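You operate a simulated robot arm through the tools that you are given. There is no shell and no other tool. Be economical: measure what you need, move in short steps, check, and stop when the job is done.

You run a simulated two-armed robot. Do the job below in one go: nothing can be reset, and whatever is moved stays where it is left.

## Task
Fit the orange tube into the spare rail and clamp it.
Fine: loosen the yellow thumbscrew first, tighten it last; hold the rail still each time.

The check looks at the end state, three seconds after you hand in, the way a careful person would. Anything else that was tipped, shoved, dropped, spilled or broken makes it a failure.

## Robot
Two 7-joint arms with two-finger grippers on one trunk, on a base that drives. Base frame: it is fixed to the floor where the robot stands at the start and does not move with it; the origin is under the middle of the robot, x ahead of it, y to its left, z up. Units: cm, rad, N and s.
The left shoulder is at the start at [6, 12.3, 94.5], the right one opposite. With the tool pointing down near the work surface each hand reaches from about 34 to 80 cm from the robot's upright axis, wherever it stands, measured 20 degrees to its own side. Places, roughly: knuckle bore [50, 20, 80]; yellow thumbscrew [50, 20, 90]. Payload 1.47 kg a hand.
The tool frame of a hand sits at the grasp point between the pads (the TCP): z along the fingers, y along the line on which they close. The tips reach 1.6 cm beyond it. Largest opening 8.7 cm; the body of the gripper starts 5.5 cm behind the TCP.
Orientation is that of the tool frame in the base frame, as a unit quaternion [w, x, y, z]. With the fingers straight down and closing along the base's y, the tool's x points along the base's -x, its y along +y and its z along -z.

## Interface
- The arms move only by the tool apply_moves. It takes "left_moves", "right_moves" or both (then of equal length, played together; a hand with none holds still); each is one flat list of numbers, 7 for each row, row after row: the shift along the tool's x, y, z in units of 50 mm (1.0 is 50 mm), then the turn, a rotation vector about the tool's x, y, z in units of 8 degrees (1.0 is 8 degrees), then the finger opening in cm, from 0 to 8.7. In form: [tx, ty, tz, rx, ry, rz, gripper, tx, ty, tz, rx, ry, rz, gripper, ...]. A call has 1 to 10 rows; each row shifts and turns the commanded pose from where the row before left it, along the tool's axes as they then stand. A call with a number of a shift or a turn outside -1 to 1 is refused whole. Rows are played at 5 a second. More than 5 cm and 0.15 rad between two rows, or a gripper value outside its range, and nothing of the call is played. Where a pose cannot be reached the arm comes as near as it can. A force on the tool above 40 N (or 10 N above the force at the start of the call, whichever is more), or a blocked arm, ends the call early, and 0.2 s more pass. Each finger travels about 15.3 cm/s and halts on what it meets, pressing with about 28 N; the grip force reading is that of the motor and also rises with nothing between the fingers. The clock runs only during rows and for 0.2 s after the last one: add rows that do not move to give the fingers time. It gives the time, the measured TCP pose, the force on the tool (base axes), the opening and the grip force at its end, in the units of the frame above (readings bear some noise), with the torque about the TCP (base axes, N m) and any sound that the robot's microphone picked up.
- Cameras (640 x 400 px; columns grow to the right, rows downward): "scene" is now at [8.24, 3.87, 150.53]; the picture's right is [0.46, -0.89, 0.00], its down [-0.62, -0.32, -0.71] and it looks along [0.63, 0.33, -0.70] (base axes); focal length 251 px, centre (320, 200). "left" rides on the left gripper at [7.3, -1.2, -9] in its tool frame; the picture's right is [0.16, 0.99, 0.00], its down [-0.72, 0.12, -0.68] and it looks along [-0.67, 0.11, 0.73] (tool axes); focal length 247 px, centre (320, 200). "right" rides on the right gripper at [7.3, 1.2, -9] in its tool frame; the picture's right is [-0.16, 0.99, 0.00], its down [-0.72, -0.12, -0.68] and it looks along [-0.67, -0.11, 0.73] (tool axes); focal length 247 px, centre (320, 200). There is no depth. A picture from a camera that has moved, and an enlarged one, comes with that camera's place and axes in the base frame and with its lens.
- capture(camera): a new picture of that camera. The clock stands still meanwhile.
- lift_body(by): slides the trunk up (or, below 0, down) by that many cm; the arms and the scene camera ride with it, the base frame stays. It gives what a move gives, with no picture.
- roll_base(legs): drives the robot by 1 to 6 legs, each [ahead, left, turn to the left] in cm, cm and rad, along the robot's own axes; the way and the turn of a leg run together, so that a leg with both is an arc; at most 150 cm and 3.142 rad a leg. The arms and the cameras ride along, it lands a little off, and it stops where it bumps. It gives what a move gives.
- aim_head(pan, tilt): turns the head with the scene camera to pan (to the left, within 2.094 rad either way) and tilt (down, from -0.506 to 1.204), counted from straight ahead of the robot. It gives what a move gives.
- enlarge(camera, box): a new picture of the part [left, top, right, bottom] of that camera's present view, enlarged. The clock stands still meanwhile.
- close_job(): hands the job in; it is judged then, once.

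Work in short steps. Places have to be worked out from the pictures, the camera data and where the tool is seen: move nearer, look again, correct. Check each grasp and each placing, and mend what went wrong. You have 120 turns and 100 pictures in all, those below and enlarged ones among them. Open the grippers and draw the arms clear of the work before you hand the job in, unless the task says otherwise; then end with one line.

The tools are called after "Call:" as name(argument=value, ...) on one line, values as JSON. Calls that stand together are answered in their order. apply_moves: Moves the arms, as the interface text tells. Its arguments: {"type":"object","properties":{"left_moves":{"type":"array","items":{"type":"number"}},"right_moves":{"type":"array","items":{"type":"number"}}},"required":[]} The other tools are called the same way: lift_body (by) slides the trunk up or down; roll_base (legs) drives the base; aim_head (pan, tilt) turns the head that bears the scene camera; capture (camera) takes a picture; enlarge (camera, box) takes an enlarged picture of a part of a camera's view; close_job () hands the job in.

At the start:

```text
time_s: 0.0
left_eef_pos: [38.74, 38.75, 119.7]
left_tcp_rot: [0.0, 0.0, 1.0, 0.0]
left_force: [0.4, 0.2, 0.2]
left_wrist_torque: [-0.02, 0.0, -0.02]
left_grip_width: 8.7
left_gripper_force: 0.0
right_eef_pos: [46.09, -5.85, 117.63]
right_tcp_rot: [0.0, 0.0, 1.0, -0.001]
right_force: [-0.7, -1.1, 0.7]
right_wrist_torque: [0.02, -0.02, 0.01]
right_grip_width: 8.7
right_gripper_force: 0.1
trunk travel left (down, up): [-10.0, 13.0]
robot x, y, heading: [0.0, -0.51, -0.0]
head pan, tilt: [0.482, 0.775]
```

scene: 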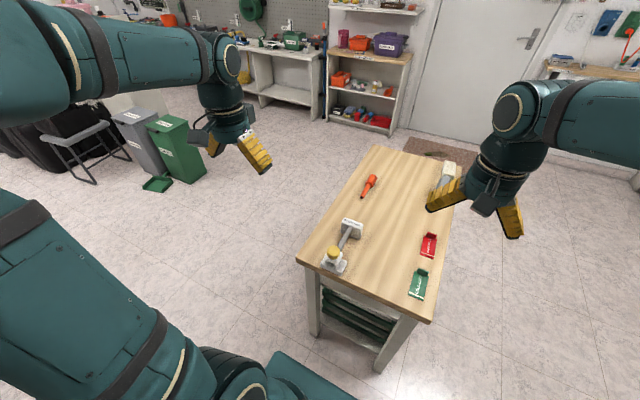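
right: 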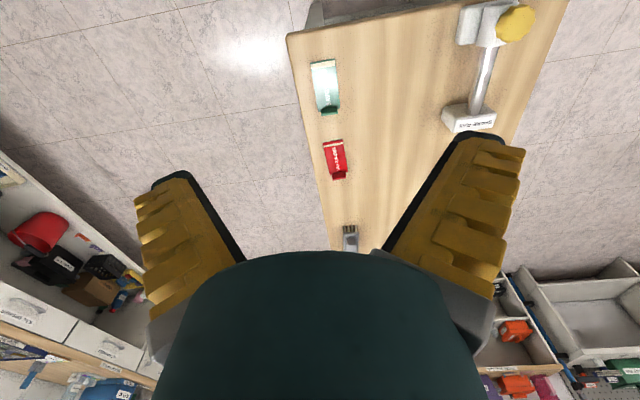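
left: 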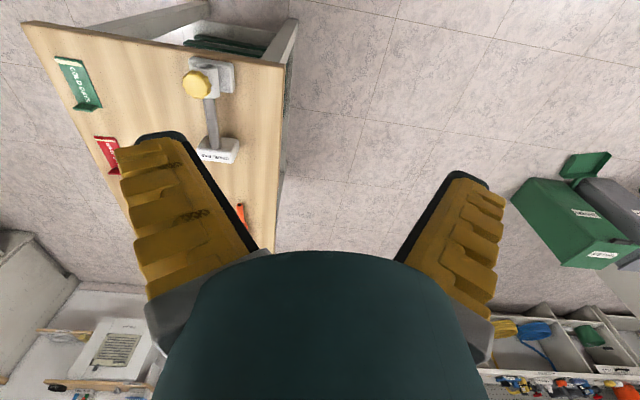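

The table holds a rail with a yellow thumbscrew knuckle, and an orange tube further back. I'll enlarge the scene to see details.

Call:
enlarge(camera="scene", box=[300, 200, 400, 280])

Call:
enlarge(camera="scene", box=[330, 150, 470, 240])

Call:
enlarge(camera="left", box=[150, 40, 270, 240])

```text
5.00 times, centred on (350, 240) of scene
camera zoom: at [8.24, 3.87, 150.53], right [0.46, -0.89, 0.0], down [-0.62, -0.32, -0.71], along [0.63, 0.33, -0.7], focal length 1256 px, centre (170, 0)
```

zoom: 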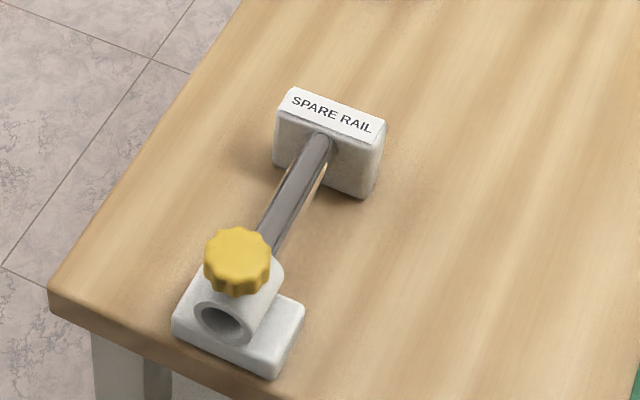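

```text
4.44 times, centred on (400, 195) of scene
camera zoom: at [8.24, 3.87, 150.53], right [0.46, -0.89, 0.0], down [-0.62, -0.32, -0.71], along [0.63, 0.33, -0.7], focal length 1117 px, centre (-36, 222)
```

zoom: 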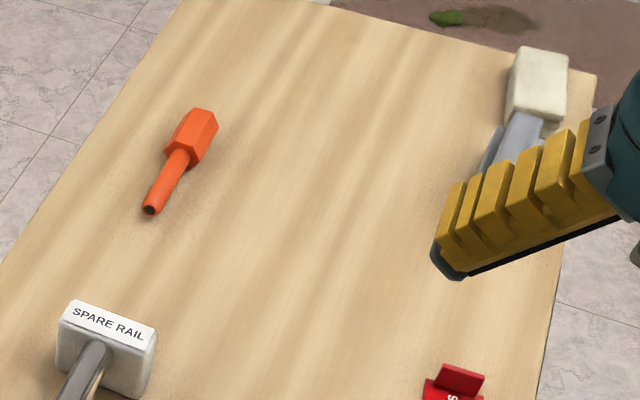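

```text
2.00 times, centred on (210, 140) of left
camera zoom: at [31.57, 37.61, 128.82], right [-0.16, 0.99, 0.0], down [0.72, 0.12, 0.68], along [0.67, 0.11, -0.73], focal length 494 px, centre (540, 320)
```

zoom: 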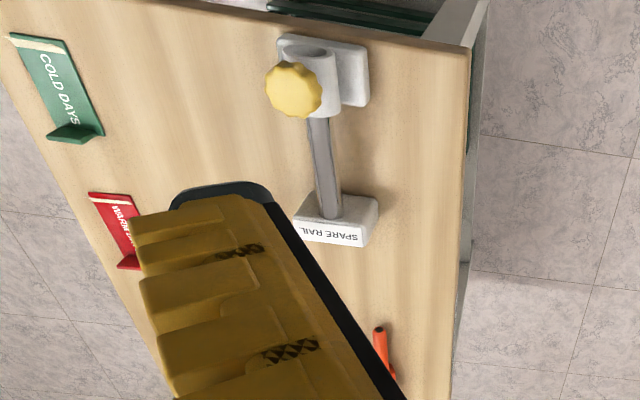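

Triangulating: knob near (47.7, 20.1, 87), bore mouth about (46, 20, 83), block around x=64, tube lying at x≈82–95, y≈23. I'll shift the base left and slightly back so the rail is in front of both arms.

Call:
roll_base(legs=[[-4, 14, 0]])

```text
time_s: 1.9
left_eef_pos: [34.71, 52.57, 119.69]
left_tcp_rot: [0.0, 0.0, 1.0, 0.0]
left_force: [-0.8, -0.6, -0.2]
left_wrist_torque: [-0.04, -0.04, 0.01]
left_grip_width: 8.69
left_gripper_force: 0.1
right_eef_pos: [42.18, 8.16, 117.74]
right_tcp_rot: [0.0, -0.001, 1.0, -0.001]
right_force: [-0.1, 0.3, -0.6]
right_wrist_torque: [0.0, -0.01, -0.01]
right_grip_width: 8.7
right_gripper_force: 0.0
trunk travel left (down, up): [-10.0, 13.0]
robot x, y, heading: [-3.83, 13.84, 0.0]
head pan, tilt: [0.482, 0.775]
```

Now bring the left hand down in front of the knuckle to look at it, aiming at (35, 24, 97).

Call:
apply_moves(left_moves=[0, -0.7125, 0.57, 0, 0, 0, 8.7, 0, -0.7125, 0.57, 0, 0, 0, 8.7, 0, -0.7125, 0.57, 0, 0, 0, 8.7, 0, -0.7125, 0.57, 0, 0, 0, 8.7, 0, -0.7125, 0.57, 0, 0, 0, 8.7, 0, -0.7125, 0.57, 0, 0, 0, 8.7, 0, -0.7125, 0.57, 0, 0, 0, 8.7, 0, -0.7125, 0.57, 0, 0, 0, 8.7])

Call:
capture(camera="left")

Call:
capture(camera="right")

Call:
capture(camera="scene")

```text
time_s: 3.7
left_eef_pos: [34.71, 23.93, 96.84]
left_tcp_rot: [0.0, 0.0, 1.0, 0.0]
left_force: [0.1, 0.1, 0.0]
left_wrist_torque: [-0.01, -0.03, 0.0]
left_grip_width: 8.69
left_gripper_force: 0.0
right_eef_pos: [42.21, 7.98, 117.68]
right_tcp_rot: [0.0, 0.0, 1.0, 0.0]
right_force: [-0.5, -0.4, -0.4]
right_wrist_torque: [0.02, 0.0, 0.0]
right_grip_width: 8.7
right_gripper_force: 0.1
trunk travel left (down, up): [-10.0, 13.0]
robot x, y, heading: [-4.26, 13.69, 0.001]
head pan, tilt: [0.482, 0.775]
```

```text
93 pictures are left
camera left: at [27.46, 22.84, 105.89], right [-0.16, 0.99, 0.0], down [0.72, 0.12, 0.68], along [0.67, 0.11, -0.73], focal length 247 px, centre (320, 200)
```

left: 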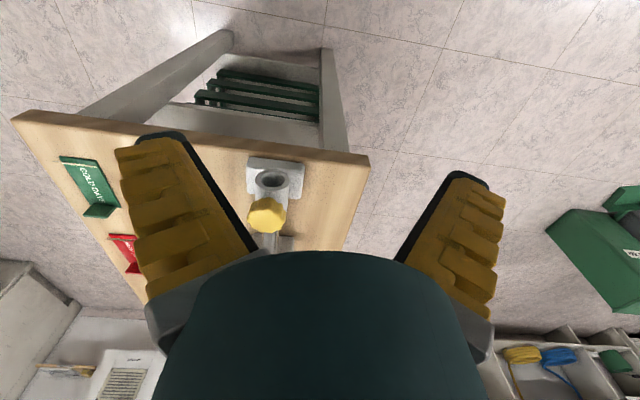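

```text
92 pictures are left
camera right: at [34.84, 9.18, 126.63], right [0.16, 0.99, 0.0], down [0.72, -0.12, 0.68], along [0.67, -0.11, -0.73], focal length 247 px, centre (320, 200)
```

right: 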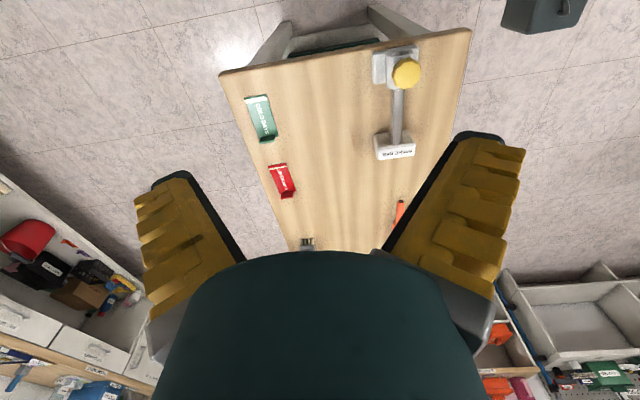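

```text
91 pictures are left
camera scene: at [4.33, 17.62, 150.53], right [0.46, -0.89, 0.0], down [-0.62, -0.32, -0.71], along [0.63, 0.33, -0.7], focal length 251 px, centre (320, 200)
```

scene: 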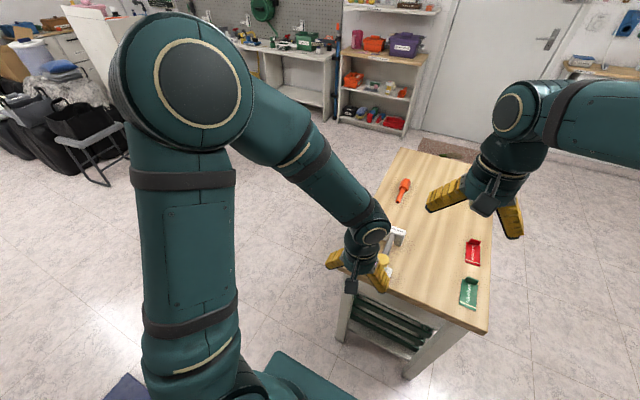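

The knuckle is visible in the left view; enlarge it for detail.

Call:
enlarge(camera="left", box=[220, 140, 320, 250])

Call:
enlarge(camera="right", box=[360, 30, 460, 170])

Call:
enlarge(camera="scene", box=[370, 160, 450, 250])

```text
3.64 times, centred on (270, 195) of left
camera zoom: at [27.46, 22.84, 105.89], right [-0.16, 0.99, 0.0], down [0.72, 0.12, 0.68], along [0.67, 0.11, -0.73], focal length 898 px, centre (502, 218)
```

zoom: 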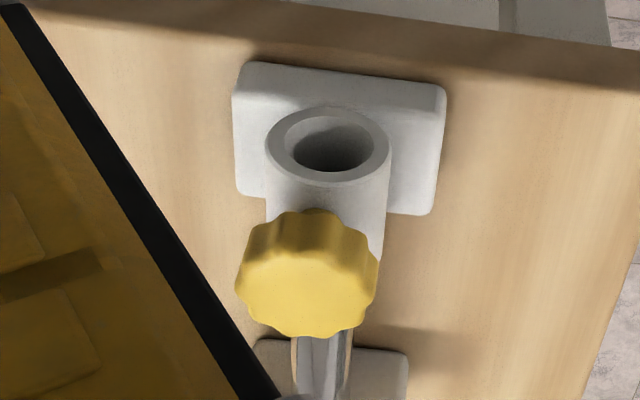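

```text
2.86 times, centred on (410, 100) of right
camera zoom: at [34.84, 9.18, 126.63], right [0.16, 0.99, 0.0], down [0.72, -0.12, 0.68], along [0.67, -0.11, -0.73], focal length 706 px, centre (63, 486)
```

zoom: 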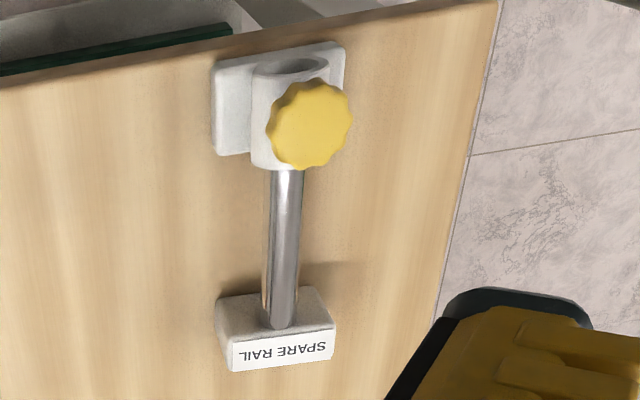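

```text
4.44 times, centred on (410, 205) of scene
camera zoom: at [4.33, 17.62, 150.53], right [0.46, -0.89, 0.0], down [-0.62, -0.32, -0.71], along [0.63, 0.33, -0.7], focal length 1117 px, centre (-80, 178)
```

zoom: 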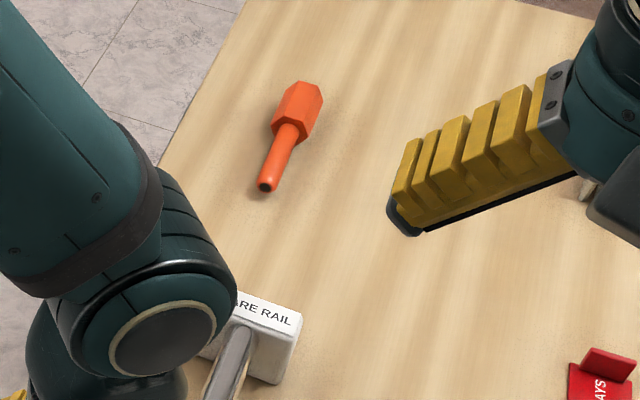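

Bore mouth ≈ (46.65, 20.1, 82.4), axis along x; knob ≈ (48.7, 20.15, top 86.5), vertical axis, 4.5 cm wide; block ≈ (64, 20.2, top 83.5). The right hand will hold the block (fingers closing along x). First move it above the block.

Call:
apply_moves(right_moves=[-0.623, 0.343, 0.486, 0, 0, 0, 8.7, -0.623, 0.343, 0.486, 0, 0, 0, 8.7, -0.623, 0.343, 0.486, 0, 0, 0, 8.7, -0.623, 0.343, 0.486, 0, 0, 0, 8.7, -0.623, 0.343, 0.486, 0, 0, 0, 8.7, -0.623, 0.343, 0.486, 0, 0, 0, 8.7, -0.623, 0.343, 0.486, 0, 0, 0, 8.7])

Call:
apply_moves(right_moves=[0, 0, 0, 0, 0, -0.9375, 8.7, 0, 0, 0, 0, 0, -0.9375, 8.7, 0, 0, 0, 0, 0, -0.9375, 8.7, 0, 0, 0, 0, 0, -0.9375, 8.7, 0, 0, 0, 0, 0, -0.9375, 8.7, 0, 0, 0, 0, 0, -0.9375, 8.7])

Call:
apply_moves(right_moves=[0, 0, 0, 0, 0, -0.9375, 8.7, 0, 0, 0, 0, 0, -0.9375, 8.7, 0, 0, 0, 0, 0, -0.9375, 8.7, 0, 0, 0, 0, 0, -0.9375, 8.7, 0, 0, 0, 0, 0, -0.9375, 8.7, 0, 0, 0, 0, 0, -0.9375, 8.7])

Call:
capture(camera="right")

Call:
capture(camera="scene")

```text
time_s: 5.3
left_eef_pos: [34.76, 24.07, 96.69]
left_tcp_rot: [-0.001, -0.001, 1.0, 0.0]
left_force: [0.3, 0.2, -0.4]
left_wrist_torque: [-0.01, 0.01, 0.0]
left_grip_width: 8.69
left_gripper_force: 0.2
right_eef_pos: [64.05, 20.11, 100.66]
right_tcp_rot: [-0.001, 0.001, 1.0, -0.001]
right_force: [0.5, 0.8, 0.3]
right_wrist_torque: [-0.02, 0.02, 0.04]
right_grip_width: 8.69
right_gripper_force: 0.1
trunk travel left (down, up): [-10.0, 13.0]
robot x, y, heading: [-4.03, 13.8, 0.0]
head pan, tilt: [0.482, 0.775]
```

```text
time_s: 6.7
left_eef_pos: [34.75, 24.07, 96.86]
left_tcp_rot: [0.0, -0.001, 1.0, 0.0]
left_force: [0.1, 0.0, -0.4]
left_wrist_torque: [0.02, 0.01, -0.04]
left_grip_width: 8.73
left_gripper_force: 0.0
right_eef_pos: [63.93, 20.14, 100.77]
right_tcp_rot: [0.001, -0.383, 0.924, 0.0]
right_force: [-0.4, 0.4, 0.2]
right_wrist_torque: [-0.03, 0.02, -0.03]
right_grip_width: 8.71
right_gripper_force: 0.1
trunk travel left (down, up): [-10.0, 13.0]
robot x, y, heading: [-4.2, 13.85, -0.004]
head pan, tilt: [0.482, 0.775]
```

```text
time_s: 8.1
left_eef_pos: [34.56, 23.97, 96.71]
left_tcp_rot: [0.001, 0.0, 1.0, 0.0]
left_force: [-0.4, 0.2, 0.0]
left_wrist_torque: [0.01, 0.0, 0.01]
left_grip_width: 8.69
left_gripper_force: 0.1
right_eef_pos: [63.86, 20.09, 100.73]
right_tcp_rot: [0.0, 0.707, -0.707, -0.001]
right_force: [0.7, 0.9, 0.8]
right_wrist_torque: [0.01, -0.02, 0.01]
right_grip_width: 8.69
right_gripper_force: 0.1
trunk travel left (down, up): [-10.0, 13.0]
robot x, y, heading: [-3.96, 13.7, -0.005]
head pan, tilt: [0.482, 0.775]
```

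```text
87 pictures are left
camera right: at [62.63, 12.81, 109.62], right [-0.99, 0.16, 0.0], down [0.12, 0.72, 0.68], along [0.11, 0.67, -0.73], focal length 247 px, centre (320, 200)
```

right: 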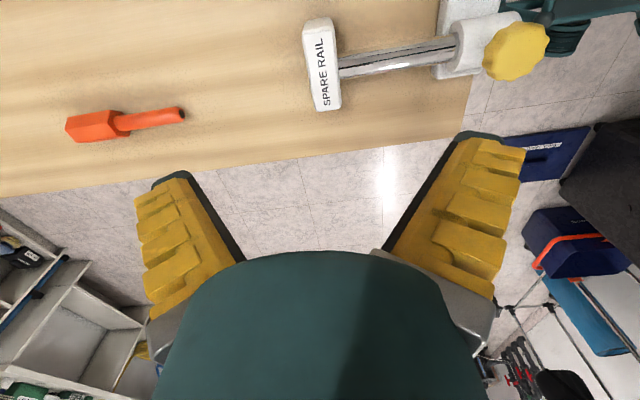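

```text
86 pictures are left
camera scene: at [4.25, 17.73, 150.53], right [0.46, -0.89, 0.0], down [-0.62, -0.32, -0.71], along [0.63, 0.33, -0.7], focal length 251 px, centre (320, 200)
```

scene: 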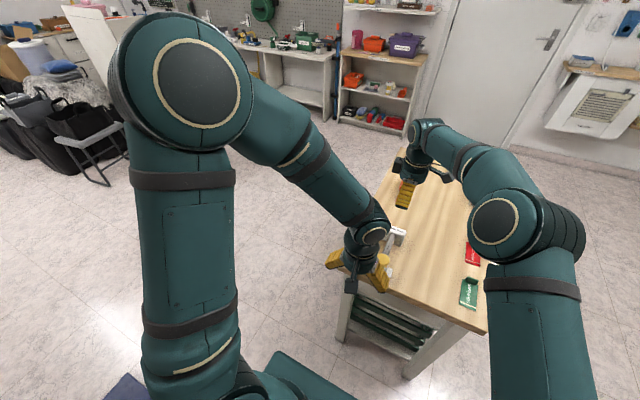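

Block top spans x≈62.1–65, y≈15.9–23.8. Lower the right hand over it to z≈86 and look.

Call:
apply_moves(right_moves=[0, 0.02, 0.8, 0, 0, 0, 8.7, 0, 0.02, 0.8, 0, 0, 0, 8.7, 0, 0.02, 0.8, 0, 0, 0, 8.7, 0, 0, 0.5, 0, 0, 0, 8.7])

Call:
capture(camera="right")

Call:
capture(camera="left")

```text
time_s: 9.1
left_eef_pos: [34.63, 24.02, 96.8]
left_tcp_rot: [0.0, 0.0, 1.0, 0.0]
left_force: [-0.1, -0.6, 0.8]
left_wrist_torque: [-0.01, 0.0, -0.01]
left_grip_width: 8.69
left_gripper_force: 0.1
right_eef_pos: [63.58, 19.99, 85.91]
right_tcp_rot: [0.0, -0.707, 0.708, 0.0]
right_force: [0.4, -0.6, 0.3]
right_wrist_torque: [-0.03, 0.01, -0.02]
right_grip_width: 8.71
right_gripper_force: 0.1
trunk travel left (down, up): [-10.0, 13.0]
robot x, y, heading: [-4.24, 13.88, -0.001]
head pan, tilt: [0.482, 0.775]
```

```text
85 pictures are left
camera right: at [62.33, 12.72, 94.9], right [-0.99, 0.16, 0.0], down [0.12, 0.72, 0.68], along [0.11, 0.67, -0.73], focal length 247 px, centre (320, 200)
```

right: 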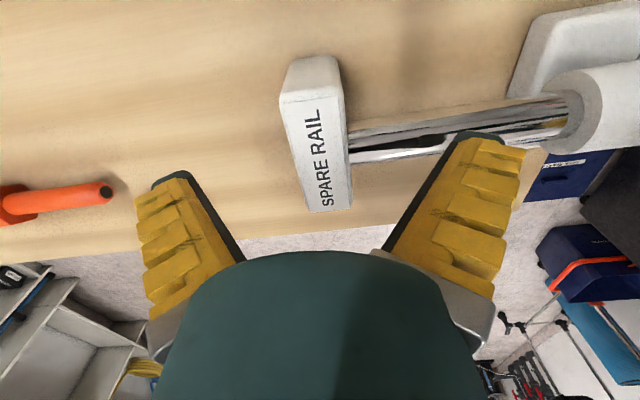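

```text
84 pictures are left
camera left: at [27.44, 22.96, 105.94], right [-0.16, 0.99, 0.0], down [0.72, 0.12, 0.68], along [0.67, 0.11, -0.73], focal length 247 px, centre (320, 200)
```

left: 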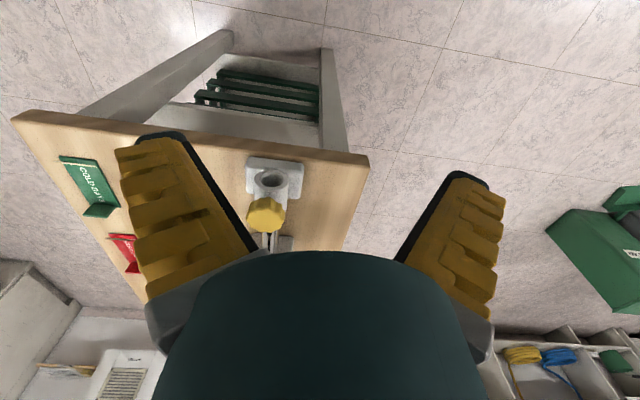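

The rod lies under one finger at y=20, so I'll grip the block off-centre at y≈17 (clear of the rod), lower to z≈81.7, then close.

Call:
apply_moves(right_moves=[0.6, 0, 0, 0, 0, 0, 8.7, 0, 0, 0.45, 0, 0, 0, 8.7, 0, 0, 0.4, 0, 0, 0, 8.7, 0, 0, 0, 0, 0, 0, 8.7])

Call:
capture(camera="right")

```text
time_s: 10.1
left_eef_pos: [34.58, 23.94, 96.83]
left_tcp_rot: [-0.001, 0.0, 1.0, 0.0]
left_force: [-0.2, 0.2, -0.3]
left_wrist_torque: [-0.01, 0.02, 0.0]
left_grip_width: 8.7
left_gripper_force: 0.0
right_eef_pos: [63.55, 17.2, 81.66]
right_tcp_rot: [0.0, 0.707, -0.707, 0.0]
right_force: [0.5, -0.4, 0.8]
right_wrist_torque: [0.03, -0.01, -0.01]
right_grip_width: 8.7
right_gripper_force: 0.1
trunk travel left (down, up): [-10.0, 13.0]
robot x, y, heading: [-3.62, 14.02, 0.001]
head pan, tilt: [0.482, 0.775]
```

```text
83 pictures are left
camera right: at [62.35, 9.95, 90.82], right [-0.99, 0.16, 0.0], down [0.12, 0.72, 0.68], along [0.11, 0.67, -0.73], focal length 247 px, centre (320, 200)
```

right: 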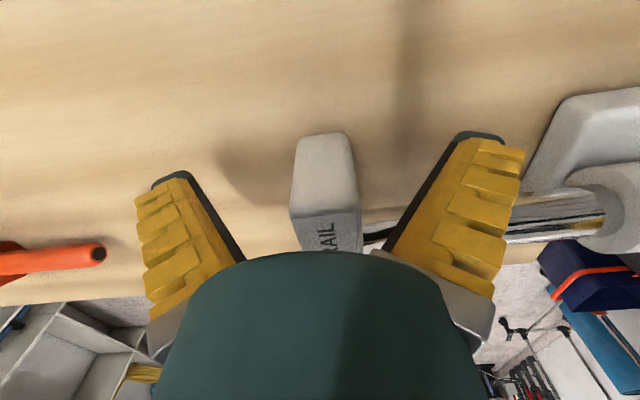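

Fingers straddle the block well centred. Close on it, watching for shove.

Call:
apply_moves(right_moves=[0, 0, 0, 0, 0, 0, 5, 0, 0, 0, 0, 0, 0, 4, 0, 0, 0, 0, 0, 0, 3.4, 0, 0, 0, 0, 0, 0, 2.5, 0, 0, 0, 0, 0, 0, 2, 0, 0, 0, 0, 0, 0, 2])

Call:
capture(camera="right")

Call:
capture(camera="left")

```text
time_s: 11.5
left_eef_pos: [34.68, 24.06, 96.91]
left_tcp_rot: [0.0, 0.0, 1.0, 0.0]
left_force: [0.6, -0.1, -0.4]
left_wrist_torque: [0.01, -0.03, -0.02]
left_grip_width: 8.71
left_gripper_force: 0.1
right_eef_pos: [63.64, 17.37, 81.95]
right_tcp_rot: [0.0, -0.707, 0.708, 0.0]
right_force: [-2.8, 0.1, 6.6]
right_wrist_torque: [-0.1, 0.09, -0.01]
right_grip_width: 2.52
right_gripper_force: 28.0
trunk travel left (down, up): [-10.0, 13.0]
robot x, y, heading: [-3.62, 13.88, -0.002]
head pan, tilt: [0.482, 0.775]
```

```text
82 pictures are left
camera right: at [62.34, 9.95, 90.93], right [-0.99, 0.16, 0.0], down [0.12, 0.72, 0.68], along [0.11, 0.67, -0.73], focal length 247 px, centre (320, 200)
```

right: 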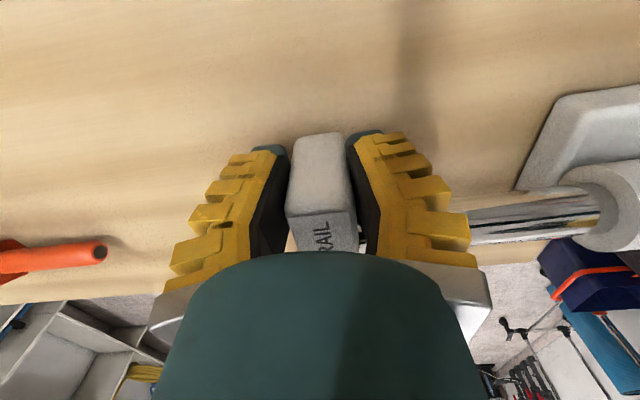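

```text
81 pictures are left
camera left: at [27.37, 22.96, 105.97], right [-0.16, 0.99, 0.0], down [0.72, 0.12, 0.68], along [0.67, 0.11, -0.73], focal length 247 px, centre (320, 200)
```

left: 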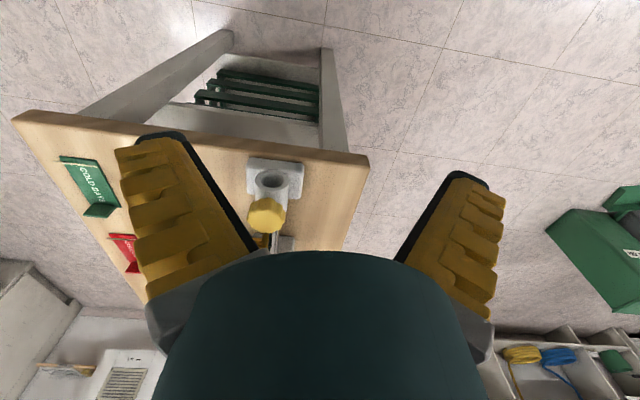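

The rail is held (2.5 cm thick block, 28 N) and hasn't visibly moved. Bring the left hand above the knob.

Call:
apply_moves(left_moves=[-0.94, -0.26, 0.19, 0, 0, 0, 8.7, -0.94, -0.26, 0.19, 0, 0, 0, 8.7, -0.94, -0.26, 0.19, 0, 0, 0, 8.7, 0, 0, 0, 0, 0, 0, 8.7])

Call:
capture(camera="left")

Call:
capture(camera="scene")

```text
time_s: 12.5
left_eef_pos: [48.82, 20.04, 94.24]
left_tcp_rot: [0.0, 0.001, 1.0, -0.001]
left_force: [0.1, 0.1, 0.9]
left_wrist_torque: [-0.01, -0.01, 0.01]
left_grip_width: 8.72
left_gripper_force: 0.1
right_eef_pos: [63.72, 17.19, 81.96]
right_tcp_rot: [0.001, -0.707, 0.707, 0.0]
right_force: [0.8, 2.3, 9.6]
right_wrist_torque: [-0.08, 0.06, -0.01]
right_grip_width: 2.48
right_gripper_force: 28.2
trunk travel left (down, up): [-10.0, 13.0]
robot x, y, heading: [-3.89, 13.85, -0.001]
head pan, tilt: [0.482, 0.775]
```

```text
80 pictures are left
camera left: at [41.56, 19.01, 103.38], right [-0.16, 0.99, 0.0], down [0.72, 0.12, 0.68], along [0.67, 0.11, -0.73], focal length 247 px, centre (320, 200)
```

left: 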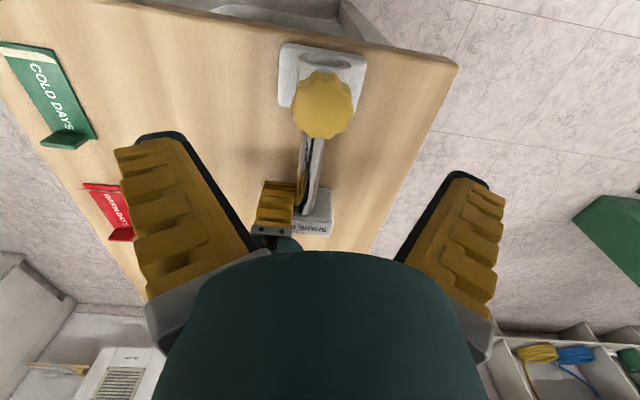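

```text
79 pictures are left
camera scene: at [4.16, 17.73, 150.54], right [0.46, -0.89, 0.0], down [-0.62, -0.32, -0.72], along [0.63, 0.33, -0.7], focal length 251 px, centre (320, 200)
```

scene: 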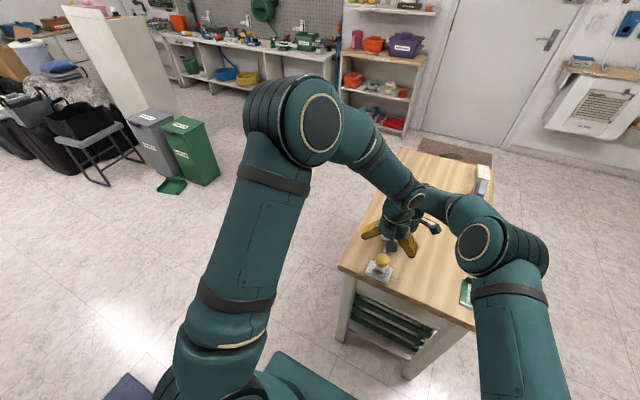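

Knob centre refined to ≈(48.0, 20.2). Check clearance between the two wrists with a zoom.

Call:
enlarge(camera="scene", box=[340, 160, 500, 290])

```text
3.08 times, centred on (420, 225) of scene
camera zoom: at [4.16, 17.73, 150.54], right [0.46, -0.89, 0.0], down [-0.62, -0.32, -0.72], along [0.63, 0.33, -0.7], focal length 773 px, centre (12, 123)
```

zoom: 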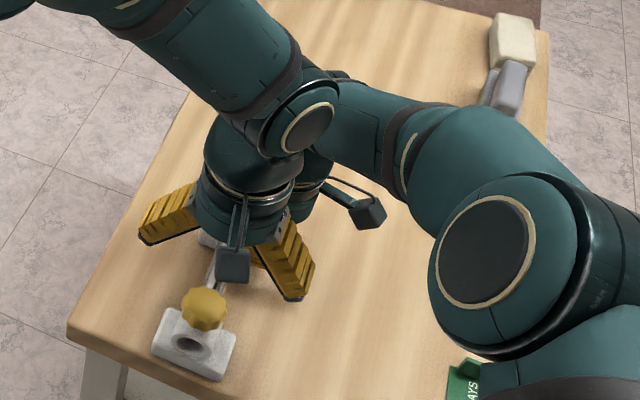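

There is clearance, though forearms are near; I'll start with the left hand yawed clockwise so the loosening turn goes toward neutral. Rotate −80° above the knob.

Call:
apply_moves(left_moves=[0.16, 0.03, 0, 0, 0, 0, 8.7, 0, 0, 0, 0, 0, 1, 8.7, 0, 0, 0, 0, 0, 1, 8.7, 0, 0, 0, 0, 0, 1, 8.7, 0, 0, 0, 0, 0, 1, 8.7, 0, 0, 0, 0, 0, 1, 8.7, 0, 0, 0, 0, 0, 1, 8.7, 0, 0, 0, 0, 0, 1, 8.7, 0, 0, 0, 0, 0, 1, 8.7, 0, 0, 0, 0, 0, 1, 8.7])

Call:
capture(camera="left")

Call:
capture(camera="scene")

```text
time_s: 14.7
left_eef_pos: [48.26, 20.31, 94.07]
left_tcp_rot: [0.0, 0.59, 0.808, 0.0]
left_force: [-0.6, -0.3, 0.2]
left_wrist_torque: [0.01, 0.02, -0.03]
left_grip_width: 8.71
left_gripper_force: 0.1
right_eef_pos: [63.49, 17.31, 81.85]
right_tcp_rot: [-0.001, 0.707, -0.707, 0.001]
right_force: [6.0, 1.2, 13.0]
right_wrist_torque: [0.13, -0.07, -0.11]
right_grip_width: 2.45
right_gripper_force: 28.3
trunk travel left (down, up): [-10.0, 13.0]
robot x, y, heading: [-4.06, 13.89, -0.001]
head pan, tilt: [0.482, 0.775]
```

```text
77 pictures are left
camera left: at [44.82, 26.96, 103.18], right [0.89, 0.45, 0.0], down [0.33, -0.65, 0.68], along [0.31, -0.61, -0.73], focal length 247 px, centre (320, 200)
```

left: 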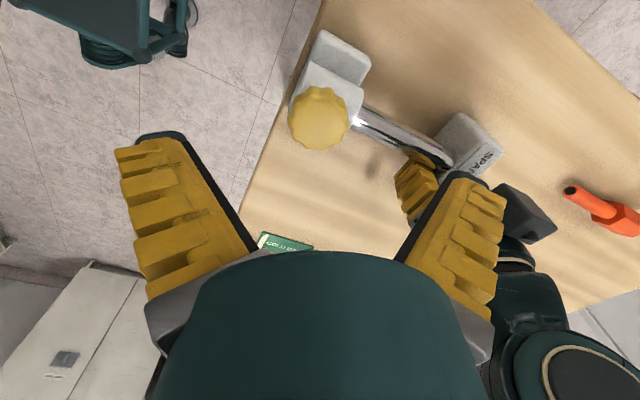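

```text
76 pictures are left
camera scene: at [4.18, 17.73, 150.54], right [0.46, -0.89, 0.0], down [-0.62, -0.32, -0.72], along [0.63, 0.33, -0.7], focal length 251 px, centre (320, 200)
```

scene: 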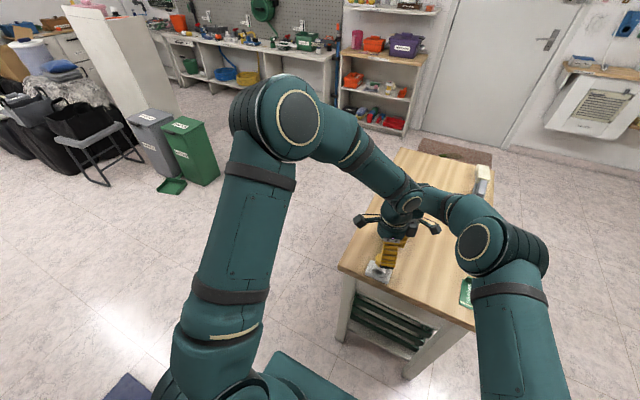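

Knob at (48.2, 20.3), matching the TCP. Descend to z≈86.5 and check.

Call:
apply_moves(left_moves=[0, 0, 0.6, 0, 0, 0, 8.7, 0, 0, 0.6, 0, 0, 0, 8.7, 0, 0, 0.3, 0, 0, 0, 8.7, 0, 0, 0, 0, 0, 0, 8.7])

Call:
capture(camera="left")

```text
time_s: 15.7
left_eef_pos: [48.16, 20.25, 86.64]
left_tcp_rot: [0.0, 0.588, 0.809, 0.001]
left_force: [0.4, -0.4, -0.5]
left_wrist_torque: [0.01, -0.02, -0.02]
left_grip_width: 8.72
left_gripper_force: 0.1
right_eef_pos: [63.55, 17.3, 81.86]
right_tcp_rot: [-0.001, 0.707, -0.707, 0.0]
right_force: [1.3, -0.2, 12.1]
right_wrist_torque: [0.08, -0.02, 0.02]
right_grip_width: 2.51
right_gripper_force: 28.6
trunk travel left (down, up): [-10.0, 13.0]
robot x, y, heading: [-3.86, 13.64, 0.001]
head pan, tilt: [0.482, 0.775]
```

```text
75 pictures are left
camera left: at [44.87, 26.89, 95.67], right [0.89, 0.45, 0.0], down [0.33, -0.65, 0.68], along [0.31, -0.61, -0.73], focal length 247 px, centre (320, 200)
```

left: 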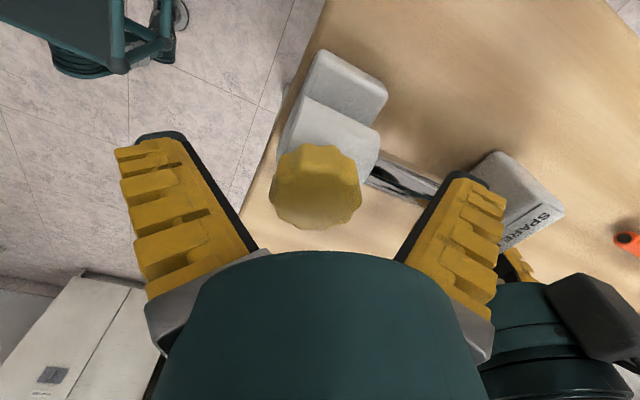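

The knob sits centred between the fingers at TCP height. Close on it.

Call:
apply_moves(left_moves=[0, 0, 0, 0, 0, 0, 6, 0, 0, 0, 0, 0, 0, 5, 0, 0, 0, 0, 0, 0, 4.4, 0, 0, 0, 0, 0, 0, 3.6, 0, 0, 0, 0, 0, 0, 3, 0, 0, 0, 0, 0, 0, 3])

Call:
capture(camera="left")

```text
time_s: 17.1
left_eef_pos: [48.16, 20.22, 86.53]
left_tcp_rot: [0.0, 0.588, 0.809, 0.0]
left_force: [-5.3, -0.7, 0.8]
left_wrist_torque: [-0.03, 0.01, -0.06]
left_grip_width: 3.92
left_gripper_force: 6.6
right_eef_pos: [63.35, 17.13, 81.98]
right_tcp_rot: [0.0, 0.707, -0.707, 0.001]
right_force: [2.9, 0.2, 8.8]
right_wrist_torque: [0.04, -0.03, -0.04]
right_grip_width: 2.47
right_gripper_force: 27.9
trunk travel left (down, up): [-10.0, 13.0]
robot x, y, heading: [-3.59, 13.54, 0.0]
head pan, tilt: [0.482, 0.775]
```

```text
74 pictures are left
camera left: at [44.84, 26.88, 95.68], right [0.89, 0.45, 0.0], down [0.33, -0.65, 0.68], along [0.31, -0.61, -0.73], focal length 247 px, centre (320, 200)
```

left: 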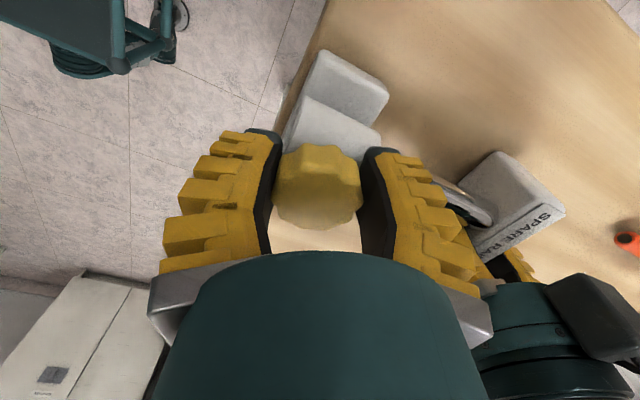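

Contact at 3.92 cm. Squeeze fully and turn counter-clockwise (loosen) ~72°.

Call:
apply_moves(left_moves=[0, 0, 0, 0, 0, 0, 1, 0, 0, 0, 0, 0, -0.8, 1, 0, 0, 0, 0, 0, -0.8, 1, 0, 0, 0, 0, 0, -0.8, 1, 0, 0, 0, 0, 0, -0.8, 1, 0, 0, 0, 0, 0, -0.8, 1, 0, 0, 0, 0, 0, -0.8, 1, 0, 0, 0, 0, 0, -0.8, 1, 0, 0, 0, 0, 0, -0.8, 1, 0, 0, 0, 0, 0, -0.8, 1])

Call:
capture(camera="left")

Call:
capture(camera="right")

```text
time_s: 19.3
left_eef_pos: [48.15, 20.32, 86.51]
left_tcp_rot: [0.0, 0.125, 0.992, 0.0]
left_force: [-7.7, 4.4, 7.4]
left_wrist_torque: [0.18, 0.21, -0.03]
left_grip_width: 3.3
left_gripper_force: 28.2
right_eef_pos: [63.56, 17.29, 82.0]
right_tcp_rot: [0.001, -0.707, 0.707, -0.001]
right_force: [8.6, -3.3, 6.7]
right_wrist_torque: [0.17, -0.08, -0.01]
right_grip_width: 2.37
right_gripper_force: 27.9
trunk travel left (down, up): [-10.0, 13.0]
robot x, y, heading: [-3.77, 13.64, 0.0]
head pan, tilt: [0.482, 0.775]
```

```text
73 pictures are left
camera left: at [40.81, 21.06, 95.69], right [0.09, 1.0, 0.0], down [0.73, -0.07, 0.68], along [0.68, -0.06, -0.73], focal length 247 px, centre (320, 200)
```

left: 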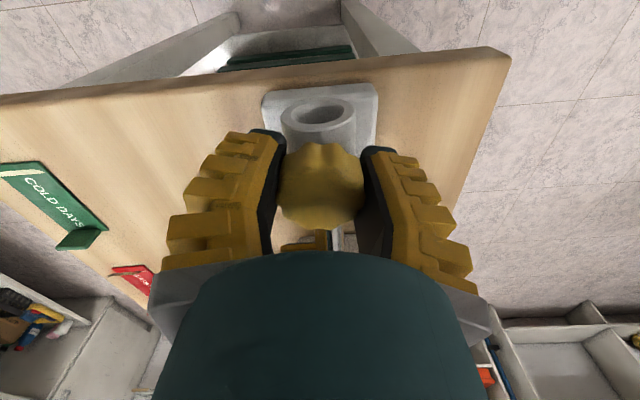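

```text
72 pictures are left
camera right: at [62.33, 9.91, 90.92], right [-0.99, 0.16, 0.0], down [0.12, 0.72, 0.68], along [0.11, 0.67, -0.73], focal length 247 px, centre (320, 200)
```

right: 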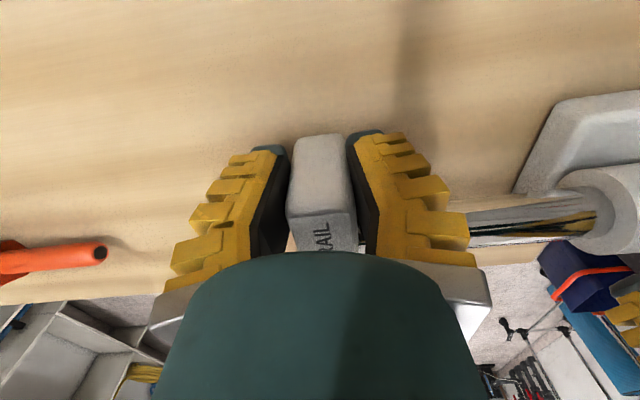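

Take a zoomed reference of the knob in the gripper, then continue turning to see if it moves with the fingers.

Call:
enlarge(camera="left", box=[250, 120, 400, 240])

Call:
apply_moves(left_moves=[0, 0, 0, 0, 0, -0.8, 1, 0, 0, 0, 0, 0, -0.8, 1, 0, 0, 0, 0, 0, -0.8, 1, 0, 0, 0, 0, 0, -0.8, 1, 0, 0, 0, 0, 0, -0.8, 1, 0, 0, 0, 0, 0, -0.8, 1, 0, 0, 0, 0, 0, -0.8, 1])

Call:
enlarge(camera="left", box=[250, 120, 400, 240])

Call:
capture(camera="scene")

```text
3.33 times, centred on (325, 180) of left
camera zoom: at [40.81, 21.06, 95.69], right [0.09, 1.0, 0.0], down [0.73, -0.07, 0.68], along [0.68, -0.06, -0.73], focal length 823 px, centre (303, 267)
```

zoom: 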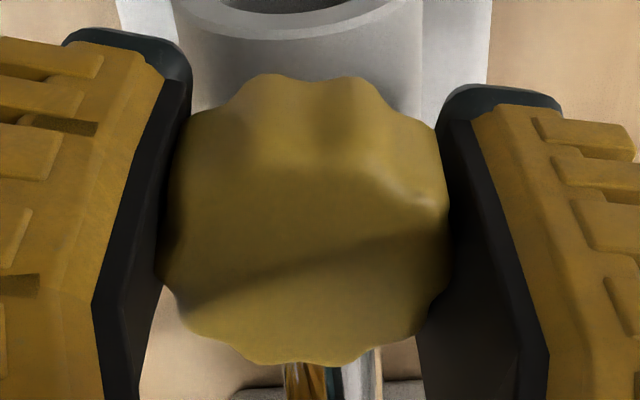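

```text
time_s: 20.9
left_eef_pos: [48.07, 20.3, 86.63]
left_tcp_rot: [0.0, -0.263, 0.965, 0.0]
left_force: [-4.9, 6.3, 13.3]
left_wrist_torque: [0.08, 0.14, 0.02]
left_grip_width: 3.31
left_gripper_force: 27.4
right_eef_pos: [63.63, 17.21, 82.06]
right_tcp_rot: [-0.001, 0.707, -0.707, 0.0]
right_force: [9.1, -4.5, 6.5]
right_wrist_torque: [-0.03, -0.11, 0.05]
right_grip_width: 2.36
right_gripper_force: 27.6
trunk travel left (down, up): [-10.0, 13.0]
robot x, y, heading: [-3.79, 14.07, -0.002]
head pan, tilt: [0.482, 0.775]
```

```text
3.33 times, centred on (325, 180) of left
camera zoom: at [42.44, 15.67, 95.67], right [-0.64, 0.77, 0.0], down [0.56, 0.47, 0.68], along [0.53, 0.43, -0.73], focal length 823 px, centre (303, 267)
```

zoom: 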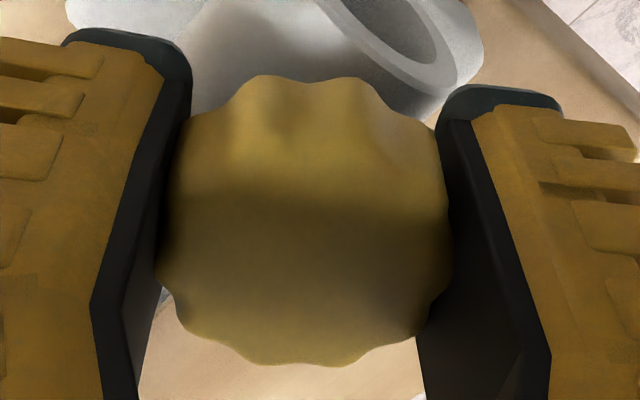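

```text
69 pictures are left
camera scene: at [4.13, 17.73, 150.54], right [0.46, -0.89, 0.0], down [-0.62, -0.32, -0.72], along [0.63, 0.33, -0.7], focal length 251 px, centre (320, 200)
```

scene: 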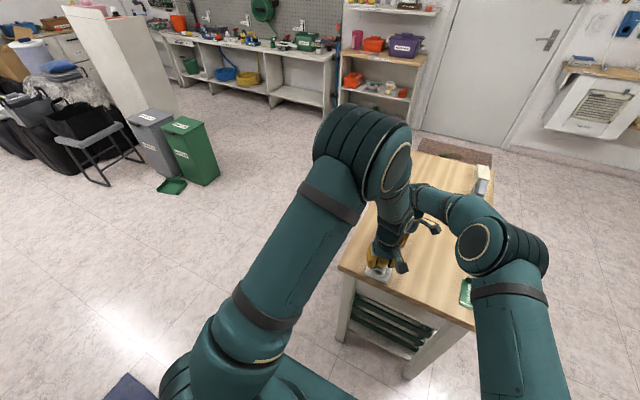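

The knob turns with the gripper (≈100° so far). Regrasp: open, raise 1 cm, rotate back clockwise ~112°.

Call:
apply_moves(left_moves=[0, 0, 0, 0, 0, 0, 8.7, 0, 0, 0, 0, 0, 0, 8.7, 0, 0, -0.3, 0, 0, 0, 8.7, 0, 0, 0, 0, 0, 1, 8.7, 0, 0, 0, 0, 0, 1, 8.7, 0, 0, 0, 0, 0, 1, 8.7, 0, 0, 0, 0, 0, 1, 8.7, 0, 0, 0, 0, 0, 1, 8.7, 0, 0, 0, 0, 0, 1, 8.7, 0, 0, 0, 0, 0, 1, 8.7])

Call:
apply_moves(left_moves=[0, 0, 0, 0, 0, 1, 8.7, 0, 0, 0, 0, 0, 1, 8.7, 0, 0, 0, 0, 0, 1, 8.7, 0, 0, 0, 0, 0, 1, 8.7, 0, 0, 0, 0, 0, 1, 8.7, 0, 0, 0, 0, 0, 1, 8.7, 0, 0, 0, 0, 0, 1, 8.7, 0, 0, 0, 0, 0, 0, 8.7])

Call:
capture(camera="left")

```text
time_s: 23.1
left_eef_pos: [48.12, 20.24, 88.1]
left_tcp_rot: [0.0, 0.223, 0.975, 0.0]
left_force: [-0.6, -0.6, -0.3]
left_wrist_torque: [0.02, 0.01, -0.02]
left_grip_width: 8.69
left_gripper_force: 0.1
right_eef_pos: [63.51, 17.35, 82.06]
right_tcp_rot: [0.0, -0.707, 0.708, -0.001]
right_force: [-3.9, 2.1, 7.8]
right_wrist_torque: [0.08, 0.04, 0.0]
right_grip_width: 2.37
right_gripper_force: 28.0
trunk travel left (down, up): [-10.0, 13.0]
robot x, y, heading: [-4.07, 13.96, -0.001]
head pan, tilt: [0.482, 0.775]
```

```text
time_s: 24.9
left_eef_pos: [48.13, 20.29, 88.15]
left_tcp_rot: [-0.001, 0.655, 0.756, -0.001]
left_force: [-0.3, -0.1, 0.0]
left_wrist_torque: [0.0, -0.01, 0.02]
left_grip_width: 8.7
left_gripper_force: 0.1
right_eef_pos: [63.6, 17.24, 81.93]
right_tcp_rot: [0.0, -0.707, 0.707, -0.001]
right_force: [-2.5, 0.7, 7.3]
right_wrist_torque: [0.04, 0.0, -0.03]
right_grip_width: 2.36
right_gripper_force: 28.1
trunk travel left (down, up): [-10.0, 13.0]
robot x, y, heading: [-3.59, 13.54, -0.003]
head pan, tilt: [0.482, 0.775]
```

```text
68 pictures are left
camera left: at [45.91, 27.42, 97.28], right [0.95, 0.3, 0.0], down [0.22, -0.7, 0.68], along [0.2, -0.65, -0.73], focal length 247 px, centre (320, 200)
```

left: 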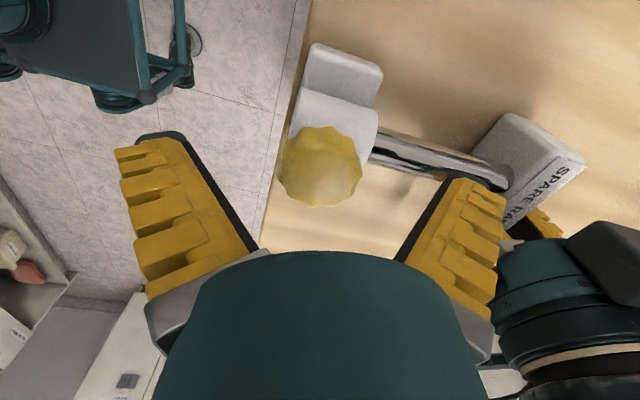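

Regrasp at z≈86.8 and turn counter-clockwise another ~110°.

Call:
apply_moves(left_moves=[0, 0, 0.25, 0, 0, 0, 8.7, 0, 0, 0, 0, 0, 0, 5, 0, 0, 0, 0, 0, 0, 4, 0, 0, 0, 0, 0, 0, 3, 0, 0, 0, 0, 0, 0, 1, 0, 0, 0, 0, 0, 0, 1])

Call:
apply_moves(left_moves=[0, 0, 0, 0, 0, -0.8, 1, 0, 0, 0, 0, 0, -0.8, 1, 0, 0, 0, 0, 0, -0.8, 1, 0, 0, 0, 0, 0, -0.8, 1, 0, 0, 0, 0, 0, -0.8, 1, 0, 0, 0, 0, 0, -0.8, 1, 0, 0, 0, 0, 0, -0.8, 1, 0, 0, 0, 0, 0, -0.8, 1, 0, 0, 0, 0, 0, -0.8, 1])

Call:
apply_moves(left_moves=[0, 0, 0, 0, 0, -0.8, 1, 0, 0, 0, 0, 0, -0.8, 1, 0, 0, 0, 0, 0, -0.8, 1, 0, 0, 0, 0, 0, -0.8, 1, 0, 0, 0, 0, 0, -0.8, 1, 0, 0, 0, 0, 0, -0.8, 1, 0, 0, 0, 0, 0, -0.8, 1, 0, 0, 0, 0, 0, -0.8, 1, 0, 0, 0, 0, 0, 0, 1])

```text
time_s: 26.3
left_eef_pos: [48.02, 20.29, 86.96]
left_tcp_rot: [0.0, 0.654, 0.757, -0.001]
left_force: [-3.7, 1.1, 6.5]
left_wrist_torque: [-0.02, 0.06, 0.03]
left_grip_width: 3.35
left_gripper_force: 28.2
right_eef_pos: [63.63, 17.38, 81.89]
right_tcp_rot: [-0.001, 0.707, -0.707, 0.0]
right_force: [2.1, 0.7, 3.3]
right_wrist_torque: [0.0, 0.01, -0.01]
right_grip_width: 2.35
right_gripper_force: 28.2
trunk travel left (down, up): [-10.0, 13.0]
robot x, y, heading: [-3.89, 13.83, -0.002]
head pan, tilt: [0.482, 0.775]
```

```text
time_s: 28.3
left_eef_pos: [48.11, 20.36, 86.86]
left_tcp_rot: [0.0, 0.207, 0.978, 0.0]
left_force: [-6.5, 3.8, 14.1]
left_wrist_torque: [-0.01, 0.11, -0.04]
left_grip_width: 3.31
left_gripper_force: 28.1
right_eef_pos: [63.49, 17.33, 81.9]
right_tcp_rot: [0.0, -0.707, 0.707, -0.001]
right_force: [5.2, -2.3, 0.1]
right_wrist_torque: [0.12, -0.03, -0.03]
right_grip_width: 2.29
right_gripper_force: 27.8
trunk travel left (down, up): [-10.0, 13.0]
robot x, y, heading: [-4.22, 14.11, 0.0]
head pan, tilt: [0.482, 0.775]
```

```text
time_s: 30.3
left_eef_pos: [47.93, 20.3, 86.99]
left_tcp_rot: [0.0, -0.236, 0.972, 0.0]
left_force: [4.9, -2.1, -0.3]
left_wrist_torque: [-0.05, 0.01, -0.2]
left_grip_width: 3.13
left_gripper_force: 28.2
right_eef_pos: [63.51, 17.41, 81.94]
right_tcp_rot: [0.0, 0.707, -0.707, 0.0]
right_force: [-4.0, 2.2, 8.9]
right_wrist_torque: [0.13, 0.0, 0.0]
right_grip_width: 2.3
right_gripper_force: 27.8
trunk travel left (down, up): [-10.0, 13.0]
robot x, y, heading: [-4.07, 14.02, -0.003]
head pan, tilt: [0.482, 0.775]
```

The reaction torque rose (−0.2 N·m) and upward force vanished — possibly an open stop was reached. Look.

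Call:
enlarge(camera="left", box=[250, 120, 400, 240])

Call:
capture(camera="right")

```text
3.33 times, centred on (325, 180) of left
camera zoom: at [42.17, 15.98, 95.96], right [-0.59, 0.81, 0.0], down [0.59, 0.43, 0.68], along [0.55, 0.4, -0.73], focal length 823 px, centre (303, 267)
```

zoom: 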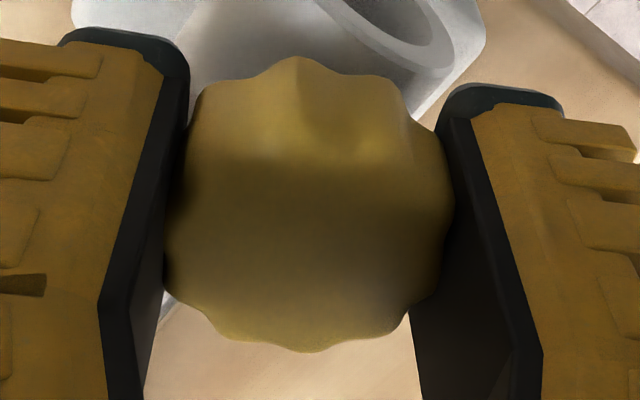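

```text
66 pictures are left
camera right: at [62.31, 9.99, 90.88], right [-0.99, 0.16, 0.0], down [0.12, 0.72, 0.68], along [0.11, 0.67, -0.73], focal length 247 px, centre (320, 200)
```

right: 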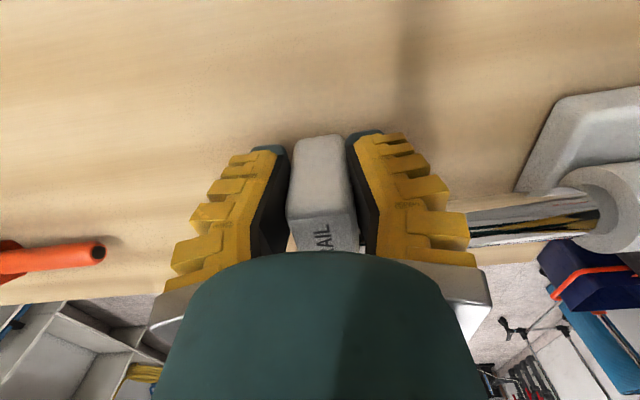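

Turn a little further to test for a stop.

Call:
apply_moves(left_moves=[0, 0, 0, 0, 0, -0.8, 1, 0, 0, 0, 0, 0, -0.8, 1, 0, 0, 0, 0, 0, 0, 1])

Call:
enlarge(camera="left", box=[250, 120, 400, 240])

```text
time_s: 31.1
left_eef_pos: [47.98, 20.2, 86.85]
left_tcp_rot: [0.0, -0.341, 0.94, 0.0]
left_force: [-4.1, -5.3, 2.2]
left_wrist_torque: [-0.1, 0.06, -0.28]
left_grip_width: 2.94
left_gripper_force: 28.0
right_eef_pos: [63.55, 17.21, 81.98]
right_tcp_rot: [-0.001, 0.708, -0.706, 0.001]
right_force: [-0.6, 5.2, 4.5]
right_wrist_torque: [0.18, 0.05, -0.19]
right_grip_width: 2.32
right_gripper_force: 28.0
trunk travel left (down, up): [-10.0, 13.0]
robot x, y, heading: [-4.05, 13.8, 0.0]
head pan, tilt: [0.482, 0.775]
```

```text
3.33 times, centred on (325, 180) of left
camera zoom: at [43.26, 14.78, 95.94], right [-0.76, 0.65, 0.0], down [0.48, 0.55, 0.68], along [0.44, 0.51, -0.73], focal length 823 px, centre (303, 267)
```

zoom: 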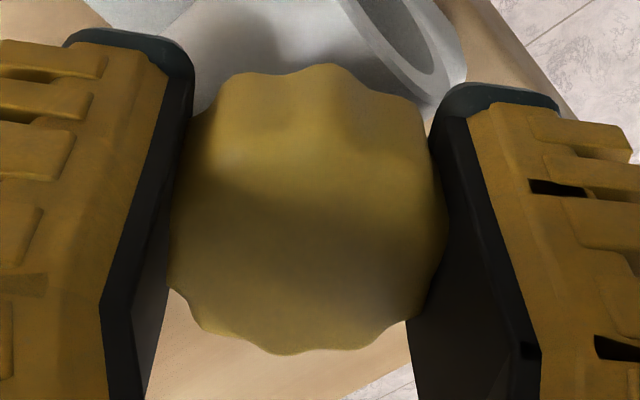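

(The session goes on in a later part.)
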